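You operate a simulated robot arm through the tools that you are given. There is no shell and no other tool. Be economical: measure what you need, move in short steps, check, and stop when the job is done.

Carry out the task below with a simulated robot arm. There is one attempt and no reset: what you move stays moved.

Task
Pull the yellow plug from port 3, plug the blue one in there, choose input 3 and start the console.
Fine: stand the pulled plug on the cabinet top; leave the television on.
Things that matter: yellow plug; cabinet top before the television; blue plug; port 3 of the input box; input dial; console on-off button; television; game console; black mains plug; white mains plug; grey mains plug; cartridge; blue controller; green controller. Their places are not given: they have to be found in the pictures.

It is judged by the outcome, as a careful person would: the job done as asked, and still so three seconds after it is handed in. It fails if anything else is knocked over, pushed out of place, dropped, spilled or broken.

Robot
A 7-joint arm with a two-finger parallel gripper, fixed in place. Base frame: the origin is at the foot of the arm, x ahead of it, y to its left, z up. Lengths are in mm, angles in rad, forces in N, time in s.
Its first joint turns from -1.152 to 1.152 rad. Payload 2.4 kg.
The tool frame sits at the grasp point between the pads (the TCP): z along the fingers, y along the line on which they close. The tips reach 30 mm beyond it. Largest opening 94 mm; finger width 28, thickness 10; the body of the gripper, 50 by 96 mm, starts 55 mm behind the TCP.
Orientation is that of the tool frame in the base frame, as a unit quaternion [w, x, y, z]. With the fingers straight down and closing along the base's y, the tool's x points along the base's -x, its y along +y and its z along -z.

Tools
- The arm moves only by the tool step_arm. Its argument "deltas" is text: rows parted by semicolons, each of 7 numbers parted by spaces: the shift along the tool's x, y, z in mm, then the turn, a rotation vector about the tool's x, y, z in rad, then the finger opening in mm, from 0 to 94. In form: dx dy dz ax ay az grip; .... A call has 1 to 12 rows; each row shifts and turns the commanded pose from where the row before left it, along the tool's axes as they then stand. Rows are played at 5 a second. More than 50 mm and 0.15 rad between two rows, or a gripper value outside its range, and nothing of the call is played. Where a pose cannot be reached the arm comes as near as it can. A force on the tool above 40 N (or 10 N above the force at the start of the call, whichever is more), or a blocked arm, ends the call early, and 0.2 s more pass. Each finger travels about 153 mm/s and halts on what it meets, pressing with about 38 N; the grip force reading is that of the motor and also rises with nothing between the fingers. The clock runs only during rows and for 0.2 s after the last one: add rows that do not move to give the fingers time. It gives the time, the measured TCP pose, the force on the tool (base axes), the opening and the grip force at its end, in the units of the frame above (readings bear some noise).
- Cameras (640 x 400 px; columns grow to the right, rows downward): "scene" is fixed at [38.8, 475.2, 1441]; the picture's right is [-0.74, -0.67, 0.00], its down [-0.39, 0.43, -0.81] and it looks along [0.55, -0.60, -0.58] (base axes); focal length 351 px, centre (320, 200). "wrist" rides on the gripper at [-37, 0, -58] in the tool frame; the picture's right is [0.00, -1.00, 0.00], its down [0.97, 0.00, -0.24] and it looks along [0.24, 0.00, 0.97] (tool axes); focal length 218 px, centre (320, 200).
- grab_frame(camera): a new picture of that camera. No time passes.
- pixel_to_xyz(camera, pixels): there is no depth. For up to 12 entries [column, row, z] of the newest picture of that camera ("zoom" is the newest enlarged one), the place [x, y] in the base frame at which the ray of that pixel passes the height z, good to about 2 mm. No time passes.
- enlarge(camera, box): a new picture of the part [left, top, right, bottom] of that camera's present view, enlarged. No time passes.
- job_done(): hands the job in; it is judged then, once.

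Work in short steps. Measure before you move; look again where a grasp or a placing could have gone wrong, and mend it. You have 80 turns and 34 pictures in all, those below and enlarged ones among them. Open the gripper and draw the arm clear of the work before you hand the job in, unless the task says otherwise; then end with one line.

The tools are called after "Emit:" as name(argument=value, ...) on one line, values as JSON. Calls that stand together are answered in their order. step_arm: Moves the arm, as the interface text tells. Its arguments: {"type":"object","properties":{"deltas":{"type":"string"}},"required":["deltas"]} The other tools are called the same way: grab_frame (camera) takes a picture; pixel_to_xyz (camera, pixels) gives the place at which the rays of pixels pass given heights; enlarge (camera, box) takes an enlarged picture of a part of a camera's view; job_done () hands the job in.

At the start:

```text
time_s: 0.0
tool_pos: [407.2, 21.6, 1102.0]
orientation: [0.001, 0.0, 1.0, 0.0]
contact_force: [0.2, -0.5, 0.2]
width: 94.1
grasp_force: 0.1
```

scene: 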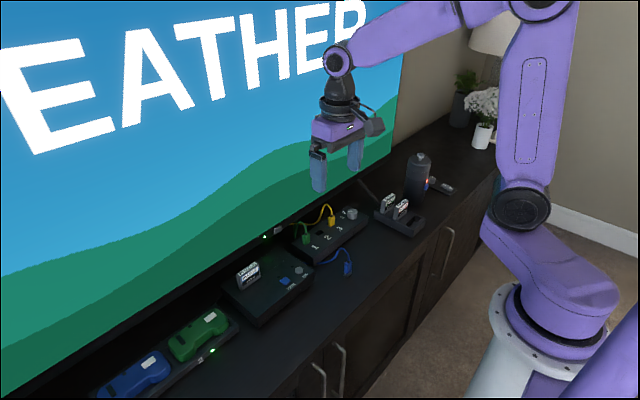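
wrist: 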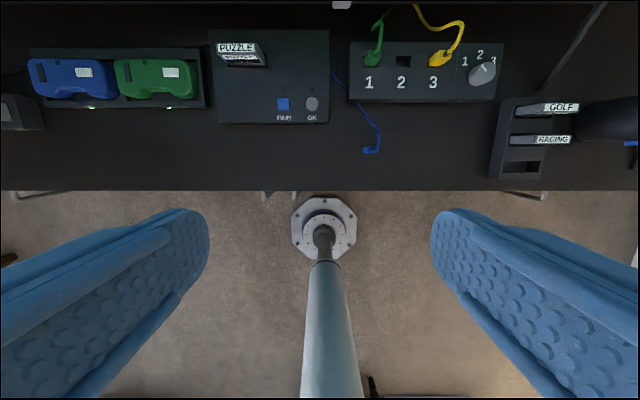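

The wrist view shows the input box at about (425,70), the blue plug at (372,150) and the dial at (482,73). I'll enlarge both views to see details.

Emit:
enlarge(camera="wrist", box=[200, 0, 520, 200])

Emit:
enlarge(camera="scene", box=[220, 170, 460, 320])

```text
2.00 times, centred on (360, 100) of wrist
```

zoom: 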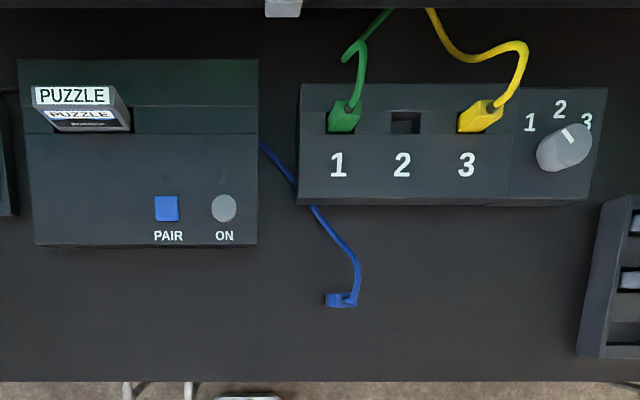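

```text
2.67 times, centred on (340, 245) of scene
```

zoom: 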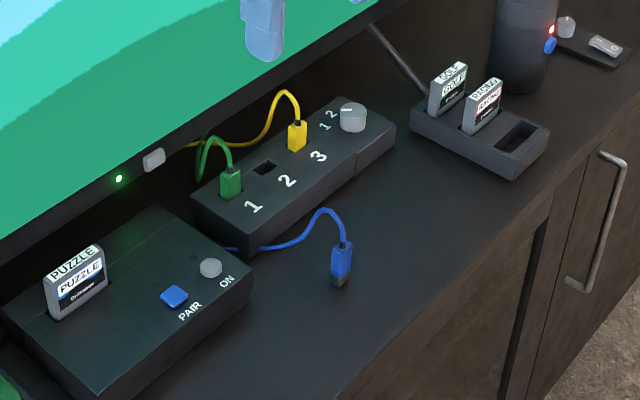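

I'll compute positions of the main features in the wrist image at several heights.

Emit:
pixel_to_xyz(camera="wrist", pixels=[[372, 150, 490], [372, 150, 520], [404, 60, 530], [434, 60, 550], [482, 73, 550], [312, 104, 540], [350, 100, 490], [498, 100, 490], [340, 4, 560], [320, 190, 490]])

Emit:
pixel_to_xyz(camera="zoom", pixels=[[340, 282, 490], [342, 245, 520], [264, 168, 530], [297, 148, 530], [297, 125, 550], [352, 128, 530], [352, 108, 550], [210, 267, 540], [152, 160, 560], [395, 150, 490], [252, 252, 490], [395, 130, 530]])

```text
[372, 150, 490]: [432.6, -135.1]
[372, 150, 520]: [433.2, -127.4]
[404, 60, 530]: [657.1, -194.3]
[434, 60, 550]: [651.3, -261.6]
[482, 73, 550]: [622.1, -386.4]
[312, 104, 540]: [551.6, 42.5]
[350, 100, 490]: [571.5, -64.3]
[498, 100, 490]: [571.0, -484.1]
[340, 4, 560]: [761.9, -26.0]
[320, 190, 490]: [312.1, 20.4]
```

```text
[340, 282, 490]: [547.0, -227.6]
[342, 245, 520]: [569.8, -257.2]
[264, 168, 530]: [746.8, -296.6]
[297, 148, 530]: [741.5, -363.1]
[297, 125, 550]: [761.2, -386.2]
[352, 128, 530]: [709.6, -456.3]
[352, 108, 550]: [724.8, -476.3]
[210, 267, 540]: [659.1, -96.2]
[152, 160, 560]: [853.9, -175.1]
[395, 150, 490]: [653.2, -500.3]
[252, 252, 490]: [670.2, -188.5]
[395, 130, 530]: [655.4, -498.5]
```

Triangulating the two views puts the cabinet top near z≈690 rather than 490 (dial top about (564,-253,755)). I'll move nearer, fingers well above, to measure again.

Emit:
step_arm(deltas="-4 -32 30 0 0 0 94;-4 -32 30 0 0 0 94;-4 -32 30 0 0 0 94;-4 -32 30 0 0 0 94;-4 -32 30 0 0 0 94;0 0 0 0 0 0 94")

Emit:
grab_frame(camera="wrist")

```text
time_s: 1.4
tool_pos: [428.1, -139.8, 953.1]
orientation: [0.001, 0.0, 1.0, 0.001]
contact_force: [0.5, 0.6, 0.4]
width: 94.3
grasp_force: 0.1
```

```text
29 pictures are left
```

wrist: 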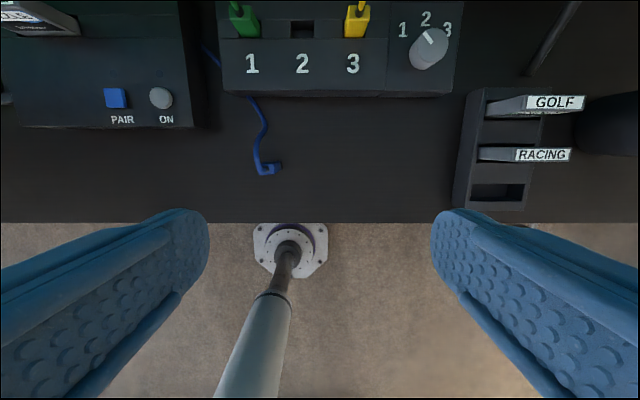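

Triangulating the two wrist pictures gives box top z≈741, cabinet top ≈691, port 3 ≈(585,-177), blue plug ≈(437,-74, top 733), ON button ≈(521,47), TV bezel x≈645. I'll move above port 3 for a closer look.

Emit:
step_arm(deltas="-28 -9 22 0 0 0 60;-28 -9 22 0 0 0 60;-28 -9 22 0 0 0 60;-28 -9 22 0 0 0 60;0 0 0 0 0 0 60")

Emit:
grab_frame(camera="wrist")

Emit:
enlarge(camera="scene", box=[360, 140, 480, 215])

```text
time_s: 2.6
tool_pos: [541.0, -175.7, 864.9]
orientation: [0.0, -0.001, 1.0, 0.0]
contact_force: [-0.1, 0.2, 0.1]
width: 60.2
grasp_force: 0.1
```

```text
28 pictures are left
```

wrist: 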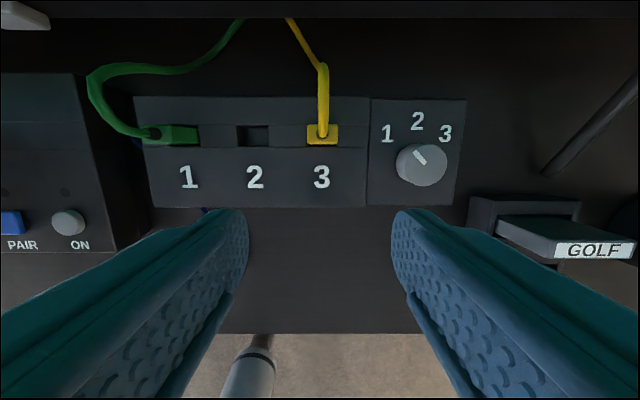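

```text
5.33 times, centred on (420, 178) of scene
```

zoom: 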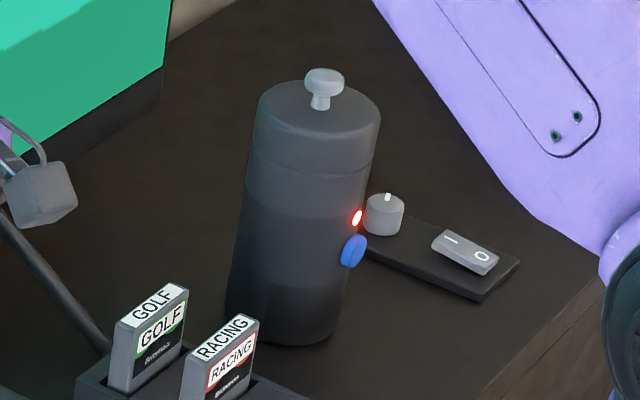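

The arm reaches. I'll enlarge the box to see the yellow plug (322,133) and the dial (421,163).

Emit:
enlarge(camera="wrist", box=[280, 80, 480, 205])

Emit:
pixel_to_xyz(camera="wrist", pixels=[[322, 133, 755], [322, 133, 741], [254, 137, 741], [421, 165, 755], [69, 223, 735], [17, 17, 783], [300, 17, 783], [320, 205, 741], [320, 97, 741]])

```text
3.20 times, centred on (380, 142) of wrist
```

zoom: 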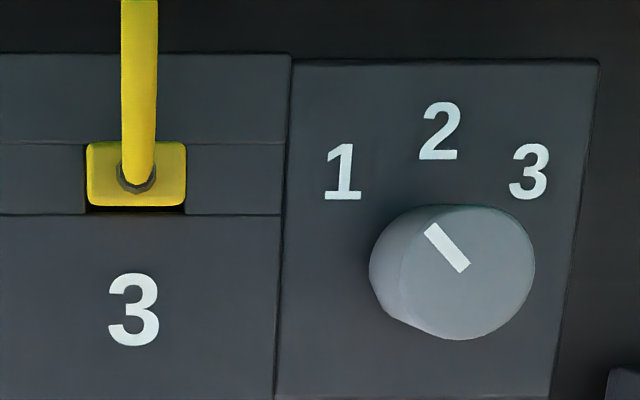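

```text
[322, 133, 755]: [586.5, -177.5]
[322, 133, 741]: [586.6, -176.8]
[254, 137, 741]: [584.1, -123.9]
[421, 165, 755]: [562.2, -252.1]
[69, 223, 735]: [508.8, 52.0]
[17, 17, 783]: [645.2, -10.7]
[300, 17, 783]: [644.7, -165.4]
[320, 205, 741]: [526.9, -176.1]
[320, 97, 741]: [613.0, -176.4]
```

The dial points at 1, and the yellow plug is about 21–24 wide along y at (586,-177). Before descending I check the gripper's clearance to the television at x≈645.

Emit:
enlarge(camera="scene", box=[260, 90, 460, 215])

```text
3.20 times, centred on (360, 152) of scene
```

zoom: 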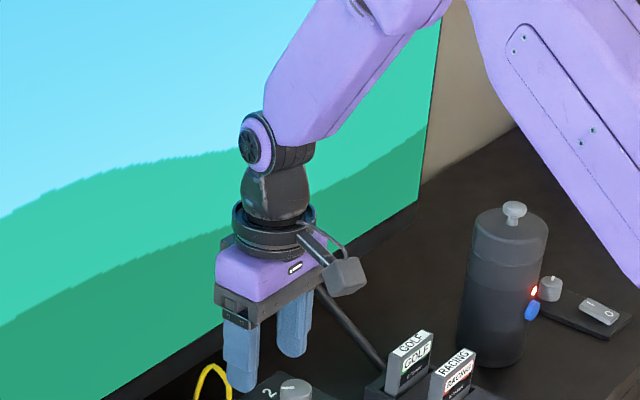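

The TV side of the gripper is only body and flange (the stalk is on the -x side), leaving a small margin. I'll shift the TCP to x≈580, which still covers the plug with the 28 mm fingers, and descend to z≈800 first.

Emit:
step_arm(deltas="-20 -1 5 0 0 0 54;-19 -0.5 20 0 0 0 54;0 0 20 0 0 0 54;0 0 20 0 0 0 54;0 0 0 0 0 0 54")

Emit:
grab_frame(camera="wrist")

Emit:
enlarge(camera="scene", box=[260, 110, 420, 210])

```text
time_s: 3.8
tool_pos: [578.2, -175.9, 799.3]
orientation: [0.0, 0.0, 1.0, 0.0]
contact_force: [1.0, 0.9, 0.9]
width: 54.1
grasp_force: 0.1
```

```text
24 pictures are left
```

wrist: 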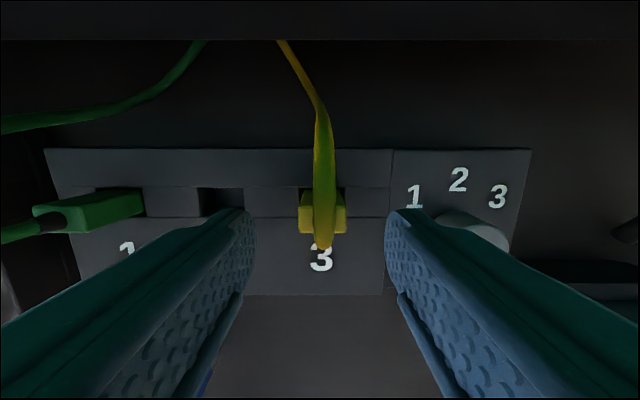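

```text
4.00 times, centred on (340, 160) of scene
```

zoom: 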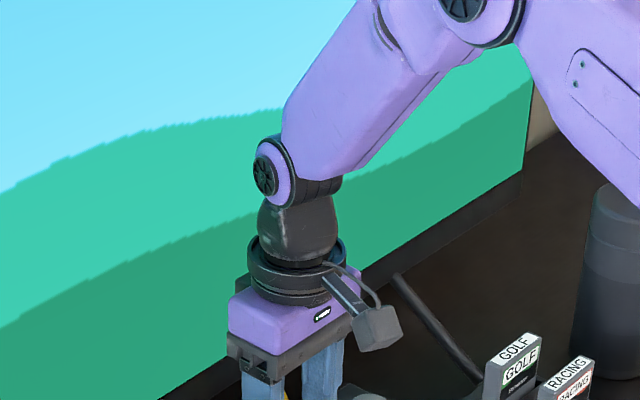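

The plug at (322,213) is centred between the fingers. I descend 23 mm to z≈776 and close.

Emit:
step_arm(deltas="0 -1 12 0 0 0 54;0 0 11 0 0 0 54;0 0 0 0 0 0 30;0 0 0 0 0 0 14;0 0 0 0 0 0 14;0 0 0 0 0 0 14")

Emit:
grab_frame(camera="wrist")

```text
time_s: 5.2
tool_pos: [578.9, -177.3, 775.8]
orientation: [-0.001, 0.0, 1.0, -0.001]
contact_force: [-0.2, -0.2, 0.2]
width: 19.6
grasp_force: 37.9
```

```text
22 pictures are left
```

wrist: 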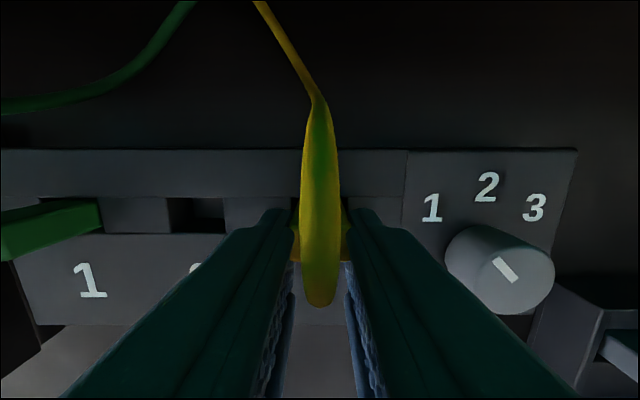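

The plug is held at 19.6 mm opening with 38 N. I pull it straight up.

Emit:
step_arm(deltas="0 0 -5 0 0 0 12;0 0 -8 0 0 0 12;0 0 -10 0 0 0 12;0 0 -12 0 0 0 12;0 0 -15 0 0 0 12;0 0 0 0 0 0 12")

Emit:
grab_frame(camera="wrist")

Emit:
enlarge(camera="scene", box=[260, 170, 420, 270])

```text
time_s: 6.6
tool_pos: [578.1, -176.8, 826.7]
orientation: [0.0, 0.0, 1.0, 0.0]
contact_force: [-0.5, 0.0, -0.4]
width: 19.4
grasp_force: 38.5
```

```text
21 pictures are left
```

wrist: 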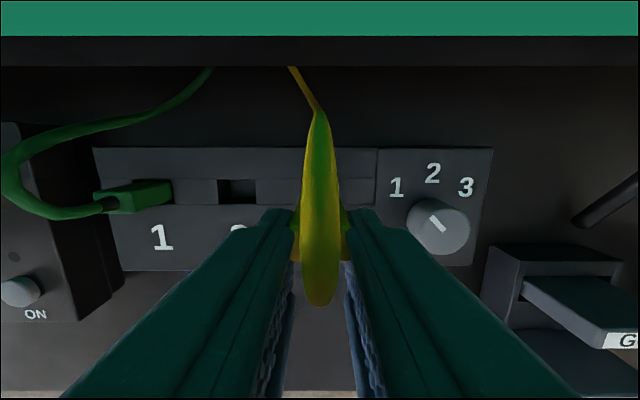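

```text
4.00 times, centred on (340, 220) of scene
```

zoom: 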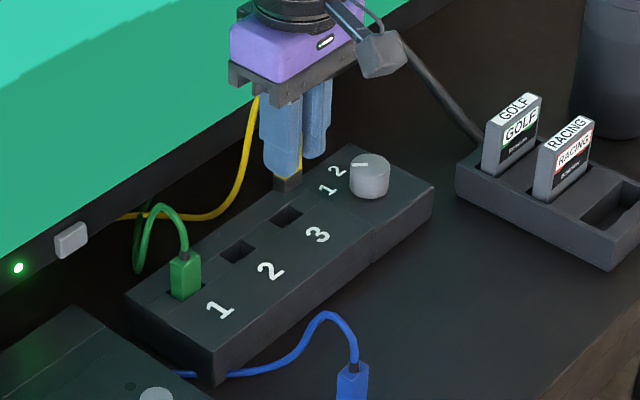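

The plug is out and port 3 is empty in the scene picture. I carry it forward to about (470,-190) over the cabinet top, then lower.

Emit:
step_arm(deltas="30 -4 0 0 0 0 12;40 -5 0 0 0 0 12;45 -4 0 0 0 0 12;0 0 25 0 0 0 12;0 0 25 0 0 0 12;0 0 15 0 0 0 12;0 0 0 0 0 0 12")

Emit:
enlarge(camera="scene", box=[280, 190, 440, 290])

```text
time_s: 8.2
tool_pos: [464.7, -191.0, 761.6]
orientation: [0.0, 0.0, 1.0, 0.0]
contact_force: [0.3, 0.5, -0.5]
width: 19.9
grasp_force: 37.7
```

```text
4.00 times, centred on (360, 240) of scene
```

zoom: 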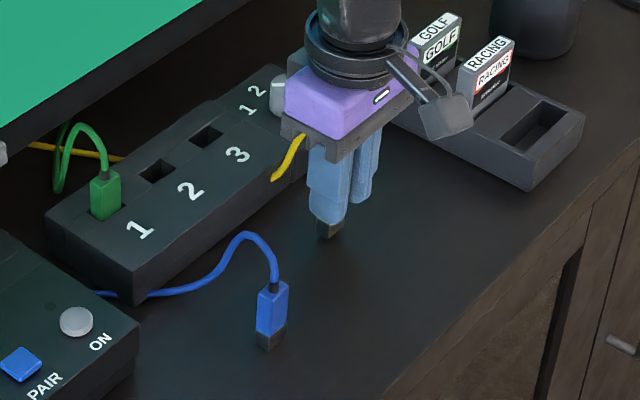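

The plug tip is a little above the surface. I lower in small steps, watching the force.

Emit:
step_arm(deltas="0 0 3 0 0 0 12;0 0 3 0 0 0 12;0 0 3 0 0 0 12;0 0 2 0 0 0 12")

```text
time_s: 9.1
tool_pos: [463.3, -190.5, 755.0]
orientation: [0.001, 0.001, 1.0, 0.0]
contact_force: [-4.2, 1.3, 13.4]
width: 19.5
grasp_force: 37.4
stopped in row 4: the force on the tool passed its limit (the readings are from after the stop); the commanded pose is now the measured one
```

Contact came at z≈755, so the plug stands on the surface. I back off a hair and open to release.

Emit:
step_arm(deltas="0 0 -0.5 0 0 0 16;0 0 0 0 0 0 24;0 0 0 0 0 0 34;0 0 0 0 0 0 50;0 0 0 0 0 0 50")

Emit:
grab_frame(camera="wrist")

```text
time_s: 10.2
tool_pos: [464.5, -189.2, 754.3]
orientation: [0.001, 0.001, 1.0, -0.001]
contact_force: [0.1, 0.6, 0.6]
width: 50.0
grasp_force: 0.0
```

```text
18 pictures are left
```

wrist: 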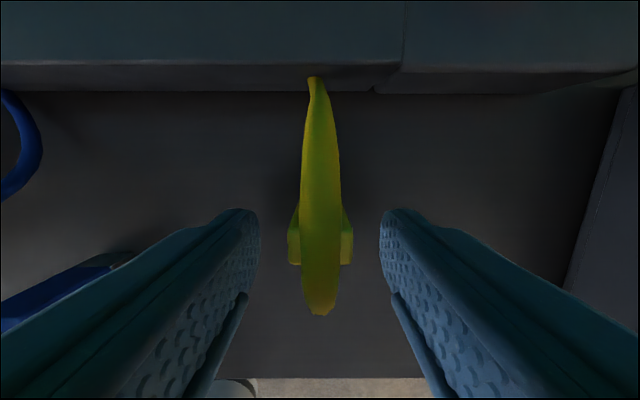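

The yellow plug stands upright between the open fingers. I rise straight up and go towards the blue plug for a look.

Emit:
step_arm(deltas="0 0 -20 0 0 0 50;0 0 -35 0 0 0 50;0 0 -35 0 0 0 50;15 38 0 0 0 0 54;15 38 0 0 0 0 54;15 38 0 0 0 0 54;0 0 0 0 0 0 54")

Emit:
grab_frame(camera="wrist")

Emit:
enlarge(camera="scene", box=[280, 190, 440, 290])

```text
time_s: 11.8
tool_pos: [419.2, -75.8, 848.5]
orientation: [0.001, 0.0, 1.0, 0.001]
contact_force: [-0.8, -0.5, 0.2]
width: 53.9
grasp_force: 0.1
```

```text
17 pictures are left
```

wrist: 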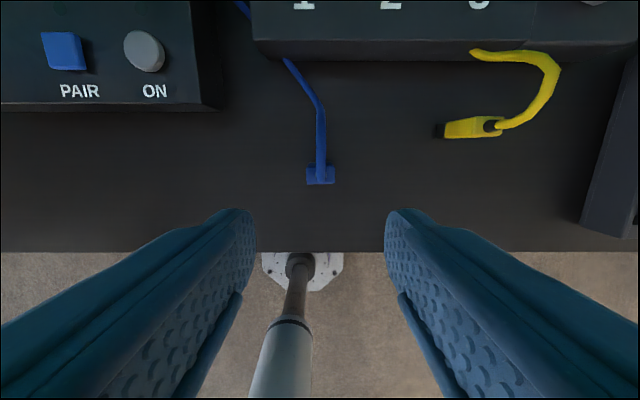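

```text
4.00 times, centred on (360, 240) of scene
```

zoom: 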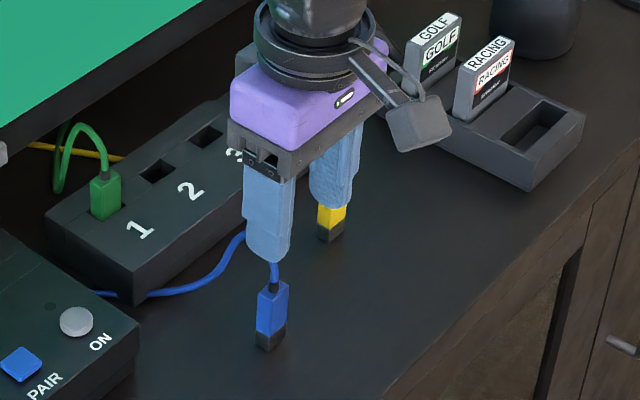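

Yellow stands upright; blue's top is at (321,175), i.e. about (436,-76). I descend over it with the same x offset as used on the yellow one, stopping at z≈765.

Emit:
step_arm(deltas="-9.5 -0.5 20 0 0 0 54;0 0 25 0 0 0 54;0 0 25 0 0 0 54;0 0 14 0 0 0 54;0 0 0 0 0 0 54")

Emit:
grab_frame(camera="wrist")

```text
time_s: 13.1
tool_pos: [428.7, -76.3, 761.4]
orientation: [0.001, 0.0, 1.0, 0.0]
contact_force: [0.1, -1.0, -0.9]
width: 54.0
grasp_force: 0.1
```

```text
15 pictures are left
```

wrist: 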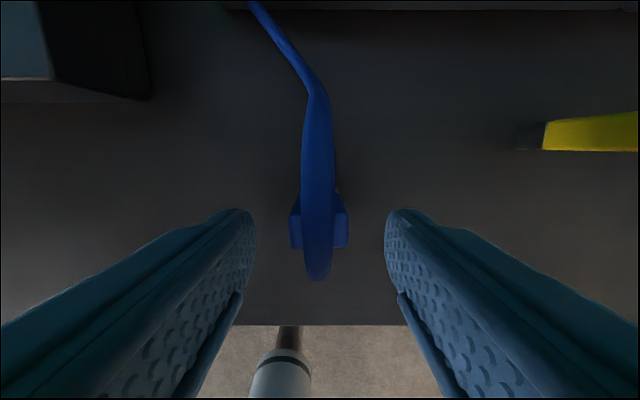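

Comparing with the yellow view, blue sits 1–1.5 mm further in +x relative to the TCP. I correct, lower to z≈755 and close.

Emit:
step_arm(deltas="-1.4 0 4 0 0 0 54;0 0 2.5 0 0 0 54;0 0 0 0 0 0 30;0 0 0 0 0 0 12;0 0 0 0 0 0 12;0 0 0 0 0 0 12")

Emit:
grab_frame(camera="wrist")

```text
time_s: 14.4
tool_pos: [430.6, -77.1, 754.5]
orientation: [0.001, 0.001, 1.0, 0.0]
contact_force: [-0.1, -0.1, 5.5]
width: 19.8
grasp_force: 38.0
```

```text
14 pictures are left
```

wrist: 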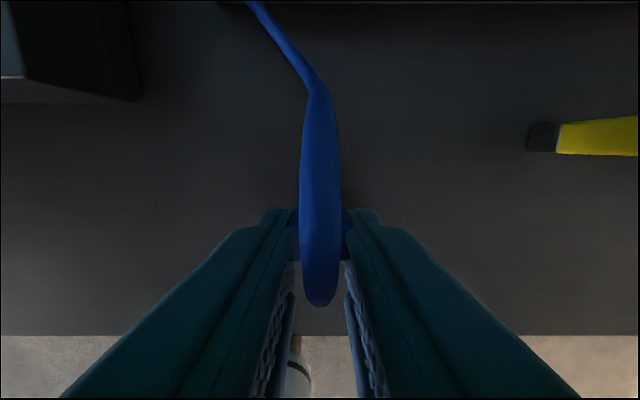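

The grip looks identical to the yellow one (front edge at row 262). I lift and carry it above port 3 at TCP (578.9,-177.3).

Emit:
step_arm(deltas="0 0 -25 0 0 0 12;0 0 -30 0 0 0 12;0 0 -20 0 0 0 12;-37 -25 0 0 0 0 12;-37 -25 0 0 0 0 12;-37 -25 0 0 0 0 12;-37.3 -25.2 0 0 0 0 12;0 0 0 0 0 0 12")

Emit:
enlarge(camera="scene", box=[280, 180, 380, 242])

Emit:
grab_frame(camera="wrist")

```text
time_s: 16.2
tool_pos: [578.5, -176.6, 829.2]
orientation: [0.0, 0.0, 1.0, 0.0]
contact_force: [-0.3, -0.8, 0.0]
width: 19.3
grasp_force: 37.9
```

```text
6.40 times, centred on (330, 211) of scene
```

zoom: 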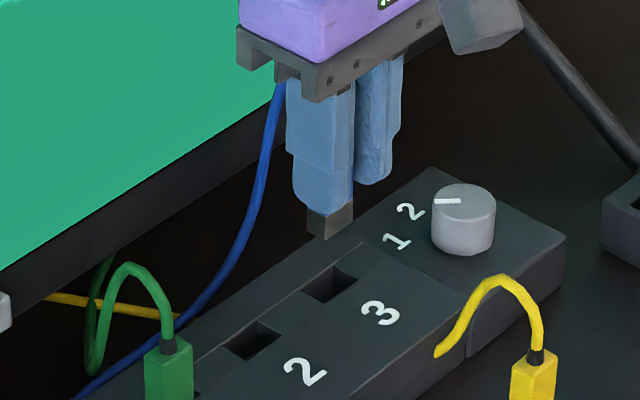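

```text
12 pictures are left
```

wrist: 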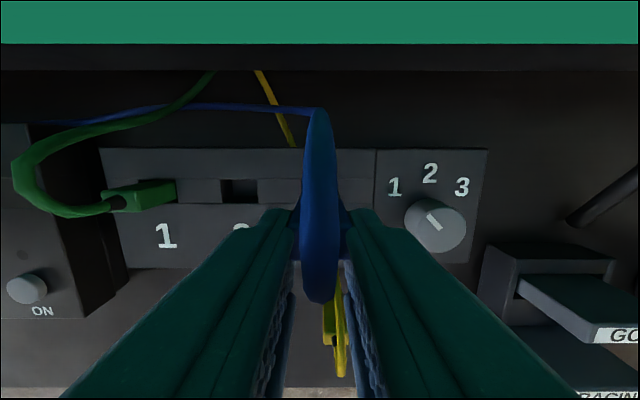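

The tip hangs over port 3. I descend slowly; a force stop will tell if it misses the opening.

Emit:
step_arm(deltas="0 0 10 0 0 0 12;0 0 8 0 0 0 12;0 0 4 0 0 0 12;0 0 4 0 0 0 12;0 0 4 0 0 0 12")

```text
time_s: 17.4
tool_pos: [577.5, -177.2, 800.1]
orientation: [0.002, 0.0, 1.0, -0.001]
contact_force: [0.4, 0.0, 0.1]
width: 19.3
grasp_force: 37.8
```

No force at z=800, where the tip is already below the box top: it entered. I continue to z≈776.

Emit:
step_arm(deltas="0 0 5 0 0 0 12;0 0 5 0 0 0 12;0 0 5 0 0 0 12;0 0 4 0 0 0 12;0 0 3 0 0 0 12;0 0 2 0 0 0 12")

```text
time_s: 18.9
tool_pos: [577.9, -176.3, 775.8]
orientation: [0.001, 0.0, 1.0, 0.0]
contact_force: [-1.5, 0.2, 3.2]
width: 19.4
grasp_force: 38.2
```

It reached the same height as the yellow one had when seated. I press 2 mm more to confirm seating.

Emit:
step_arm(deltas="0 0 1 0 0 0 12;0 0 1 0 0 0 12;0 0 0 0 0 0 12")

```text
time_s: 19.6
tool_pos: [579.6, -177.6, 773.7]
orientation: [0.002, 0.001, 1.0, -0.001]
contact_force: [-12.3, 4.8, 36.0]
width: 19.4
grasp_force: 38.2
```

Contact force shows it's bottomed out. I ease back, release, rise and look.

Emit:
step_arm(deltas="0 0 -1.5 0 0 0 14;0 0 0 0 0 0 26;0 0 0 0 0 0 50;0 0 0 0 0 0 50;0 0 -25 0 0 0 50;0 0 -40 0 0 0 50;0 0 -5 0 0 0 50;0 0 0 0 0 0 50")

Emit:
enlarge(camera="scene", box=[260, 190, 400, 277])

```text
time_s: 21.4
tool_pos: [577.6, -176.0, 844.1]
orientation: [0.0, 0.0, 1.0, 0.0]
contact_force: [-0.1, 0.4, 0.5]
width: 50.2
grasp_force: 0.0
```

```text
4.57 times, centred on (330, 234) of scene
```

zoom: 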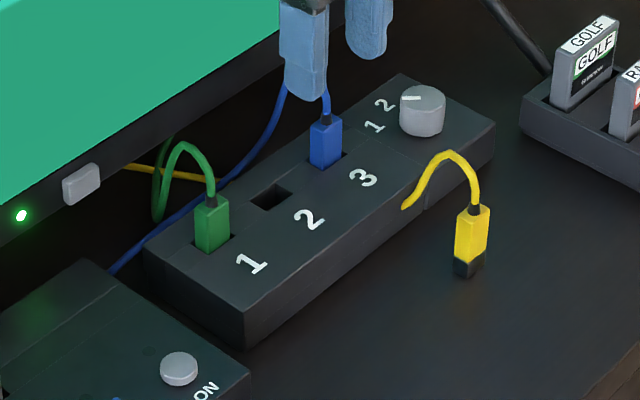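

Blue is seated like green, and yellow stands. The dial is centred at about (565,-253), top ≈762, pointing at 1 (45° left), so it needs +90° clockwise. I move above it and pre-turn the gripper −0.75 rad.

Emit:
step_arm(deltas="6 -38 0 0 0 0 54;6.6 -38.8 0 0 0 0 54;0 0 10 0 0 -0.15 54;0 0 10 0 0 -0.15 54;0 0 0 0 0 -0.15 54;0 0 0 0 0 -0.15 54;0 0 0 0 0 -0.15 54;0 0 0 0 0 0 54")

Emit:
grab_frame(camera="wrist")

```text
time_s: 23.2
tool_pos: [566.0, -254.8, 824.5]
orientation: [0.001, -0.367, 0.93, -0.001]
contact_force: [-0.1, 0.1, 0.5]
width: 54.1
grasp_force: 0.1
```

```text
10 pictures are left
```

wrist: 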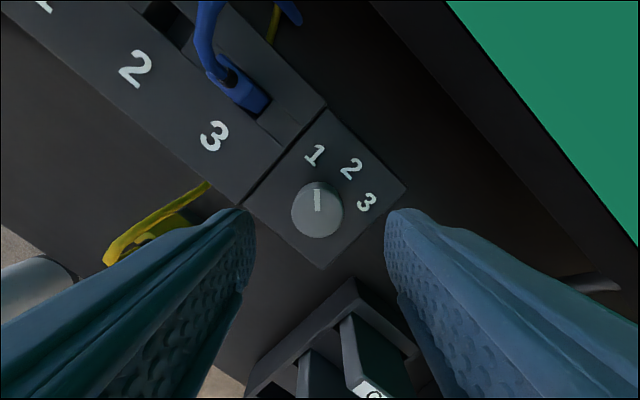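

The dial's top is centred near (317,212), within 2 mm of the TCP axis. I shift +1.5 in tool y, descend to z≈777 and close on it.

Emit:
step_arm(deltas="0 1.5 20 0 0 0 54;0 0 15 0 0 0 54;0 0 8 0 0 0 54;0 0 4 0 0 0 54;0 0 0 0 0 0 40;0 0 0 0 0 0 24;0 0 0 0 0 0 24;0 0 0 0 0 0 24")

```text
time_s: 25.1
tool_pos: [565.1, -252.5, 778.1]
orientation: [0.001, -0.366, 0.931, -0.002]
contact_force: [4.8, -3.5, -4.1]
width: 31.5
grasp_force: 44.7
```

The dial is gripped at 31.5 mm. I turn it clockwise (positive about tool z) by 90° in steps.

Emit:
step_arm(deltas="0 0 0 0 0 0.14 24;0 0 0 0 0 0.14 24;0 0 0 0 0 0.14 24;0 0 0 0 0 0.14 24;0 0 0 0 0 0.14 24;0 0 0 0 0 0.14 24;0 0 0 0 0 0.14 24;0 0 0 0 0 0.14 24;0 0 0 0 0 0.14 24;0 0 0 0 0 0.14 24;0 0 0 0 0 0.14 24;0 0 0 0 0 0.03 24")

```text
time_s: 27.6
tool_pos: [565.6, -257.4, 777.9]
orientation: [0.003, 0.4, 0.916, -0.001]
contact_force: [0.4, -24.6, 9.6]
width: 31.8
grasp_force: 44.8
```

The turn went 1.57 rad but with a 25 N side force. I look before releasing.

Emit:
grab_frame(camera="wrist")

Emit:
enlarge(camera="scene", box=[280, 140, 440, 240])

```text
9 pictures are left
```

wrist: 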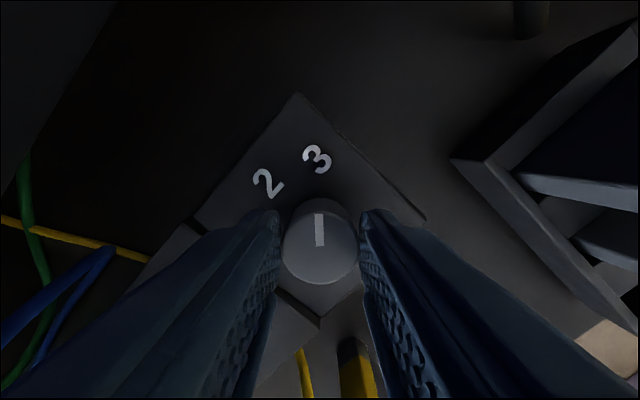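

```text
4.00 times, centred on (360, 190) of scene
```

zoom: 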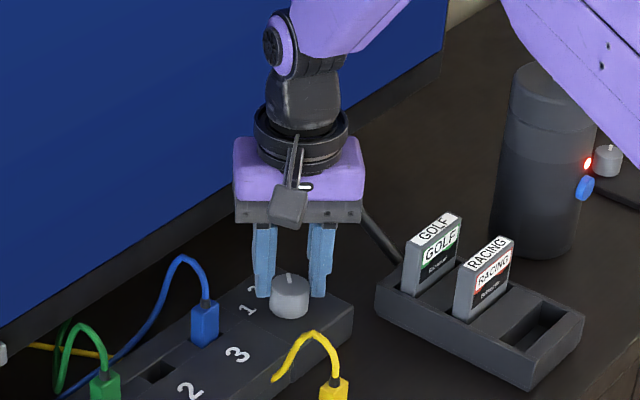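

The TV changed to another input (blue screen) and the dial mark points at 3. I release and rise straight up.

Emit:
step_arm(deltas="0 0 0 0 0 0 36;0 0 0 0 0 0 54;0 0 0 0 0 0 54;0 0 -25 0 0 0 54;0 0 -35 0 0 0 54;0 0 0 0 0 -0.15 54;0 0 0 0 0 -0.15 54;0 0 0 0 0 -0.15 54;0 0 0 0 0 -0.15 54;0 0 0 0 0 -0.15 54;0 0 0 0 0 -0.073 54;0 0 0 0 0 0 54")

Emit:
grab_frame(camera="wrist")

```text
time_s: 30.2
tool_pos: [566.0, -252.4, 837.6]
orientation: [0.001, -0.002, 1.0, -0.001]
contact_force: [0.6, -0.7, 0.1]
width: 54.2
grasp_force: 0.1
```

```text
7 pictures are left
```

wrist: 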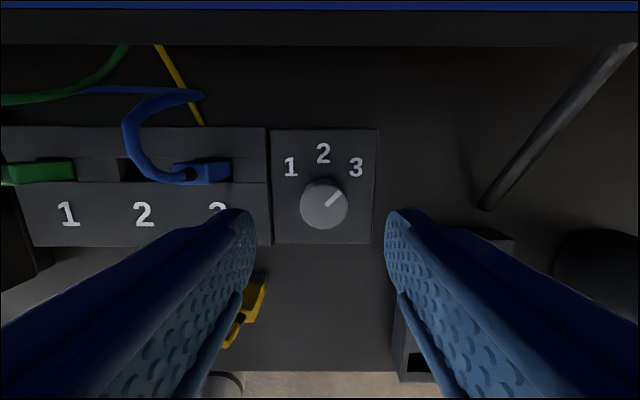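

Dial reads 3, box in line, blue plug in place. ON button triangulates to about (515,33,752). I rise, close the fingers and move above it.

Emit:
step_arm(deltas="0 0 -35 0 0 0 40;7.3 41 0 0 0 0 20;7.3 41 0 0 0 0 0;7.3 41 0 0 0 0 0;7.3 41 0 0 0 0 0;7.3 41 0 0 0 0 0;7.3 41 0 0 0 0 0;7.3 39.5 0 0 0 0 0;0 0 35 0 0 0 0;0 0 0 0 0 0 0")

Emit:
grab_frame(camera="wrist")

```text
time_s: 32.5
tool_pos: [512.0, 31.5, 836.9]
orientation: [0.001, -0.001, 1.0, 0.0]
contact_force: [0.7, 0.0, -0.7]
width: 0.1
grasp_force: 33.2
```

```text
6 pictures are left
```

wrist: 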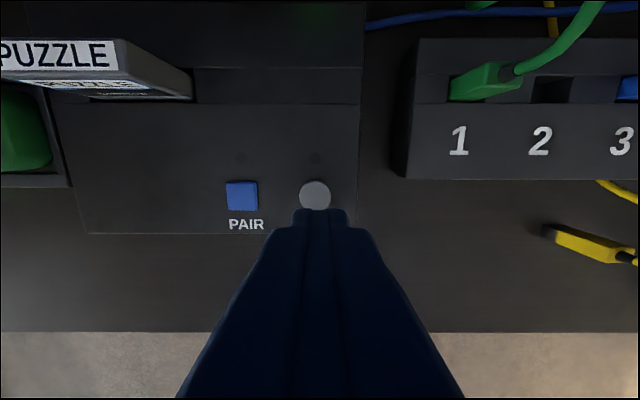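

The button is at (315,195), i.e. about (515.5,35). I adjust and descend to just above it.

Emit:
step_arm(deltas="-3.5 3.5 20 0 0 0 0;0 0 20 0 0 0 0;0 0 5 0 0 0 0;0 0 0 0 0 0 0")

```text
time_s: 33.5
tool_pos: [515.7, 35.4, 793.4]
orientation: [0.0, -0.001, 1.0, 0.0]
contact_force: [0.8, -0.5, 0.2]
width: 0.0
grasp_force: 33.1
```

Free so far; I lower in 2 mm steps.

Emit:
step_arm(deltas="0 0 2 0 0 0 0;0 0 2 0 0 0 0;0 0 2 0 0 0 0;0 0 2 0 0 0 0;0 0 2 0 0 0 0;0 0 0 0 0 0 0")

```text
time_s: 34.9
tool_pos: [516.0, 34.9, 782.5]
orientation: [0.0, 0.0, 1.0, 0.0]
contact_force: [0.2, -0.3, 0.0]
width: 0.1
grasp_force: 32.8
```

Still no contact. I continue in small steps.

Emit:
step_arm(deltas="0 0 1.5 0 0 0 0;0 0 1.5 0 0 0 0;0 0 1.5 0 0 0 0;0 0 1.5 0 0 0 0;0 0 0 0 0 0 0")

```text
time_s: 36.0
tool_pos: [516.5, 36.1, 777.6]
orientation: [0.0, 0.0, 1.0, 0.0]
contact_force: [-2.3, 0.3, 8.4]
width: 0.2
grasp_force: 32.6
```

Contact of 8 N at z≈777. A little further to press the button through.

Emit:
step_arm(deltas="0 0 1 0 0 0 0;0 0 1 0 0 0 0;0 0 0 0 0 0 0")

Emit:
grab_frame(camera="scene")

```text
time_s: 36.8
tool_pos: [517.0, 35.5, 776.4]
orientation: [0.0, -0.002, 1.0, -0.001]
contact_force: [-3.2, 0.0, 10.8]
width: 0.0
grasp_force: 32.9
stopped in row 3: the force on the tool passed its limit (the readings are from after the stop); the commanded pose is now the measured one
```

```text
5 pictures are left
```

scene: 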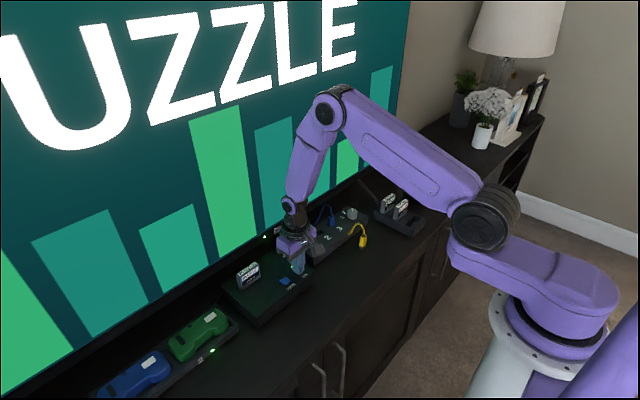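

The TV now shows the PUZZLE game, so the console started on input 3. I rise straight up, draw the arm back, and check.

Emit:
step_arm(deltas="0 0 -10 0 0 0 0;0 0 -30 0 0 0 0;0 0 -45 0 0 0 0;20 0 -40 0 0 0 30;35 0 -30 0 0 0 60;35 0 -20 0 0 0 60;0 0 0 0 0 0 60")

Emit:
grab_frame(camera="scene")

Emit:
enlarge(camera="scene", box=[210, 170, 450, 320])

```text
time_s: 38.4
tool_pos: [424.5, 37.0, 952.0]
orientation: [0.002, -0.001, 1.0, 0.0]
contact_force: [0.0, 0.1, 0.2]
width: 60.1
grasp_force: 0.0
```

```text
4 pictures are left
```

scene: 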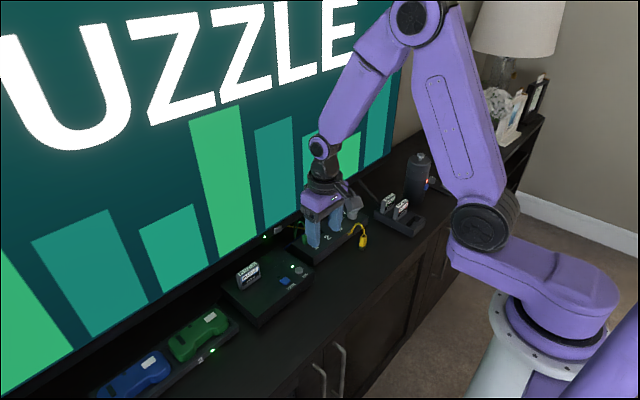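

```text
2.67 times, centred on (330, 245) of scene
```

zoom: 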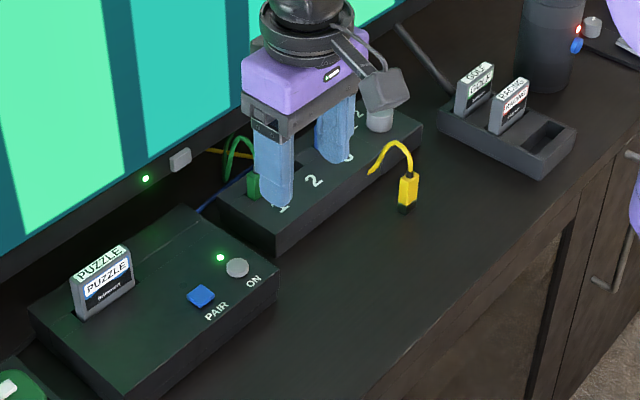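

The console light is on, the TV shows the game, yellow stands, and everything else is in place; the arm is clear and open. I hand in.

Emit:
job_done()

```text
The job is handed in.
```

The job is done and handed in: the blue plug is in port 3, the dial is on 3, the console is running with its PUZZLE game on the television, and the yellow plug stands on the cabinet top.
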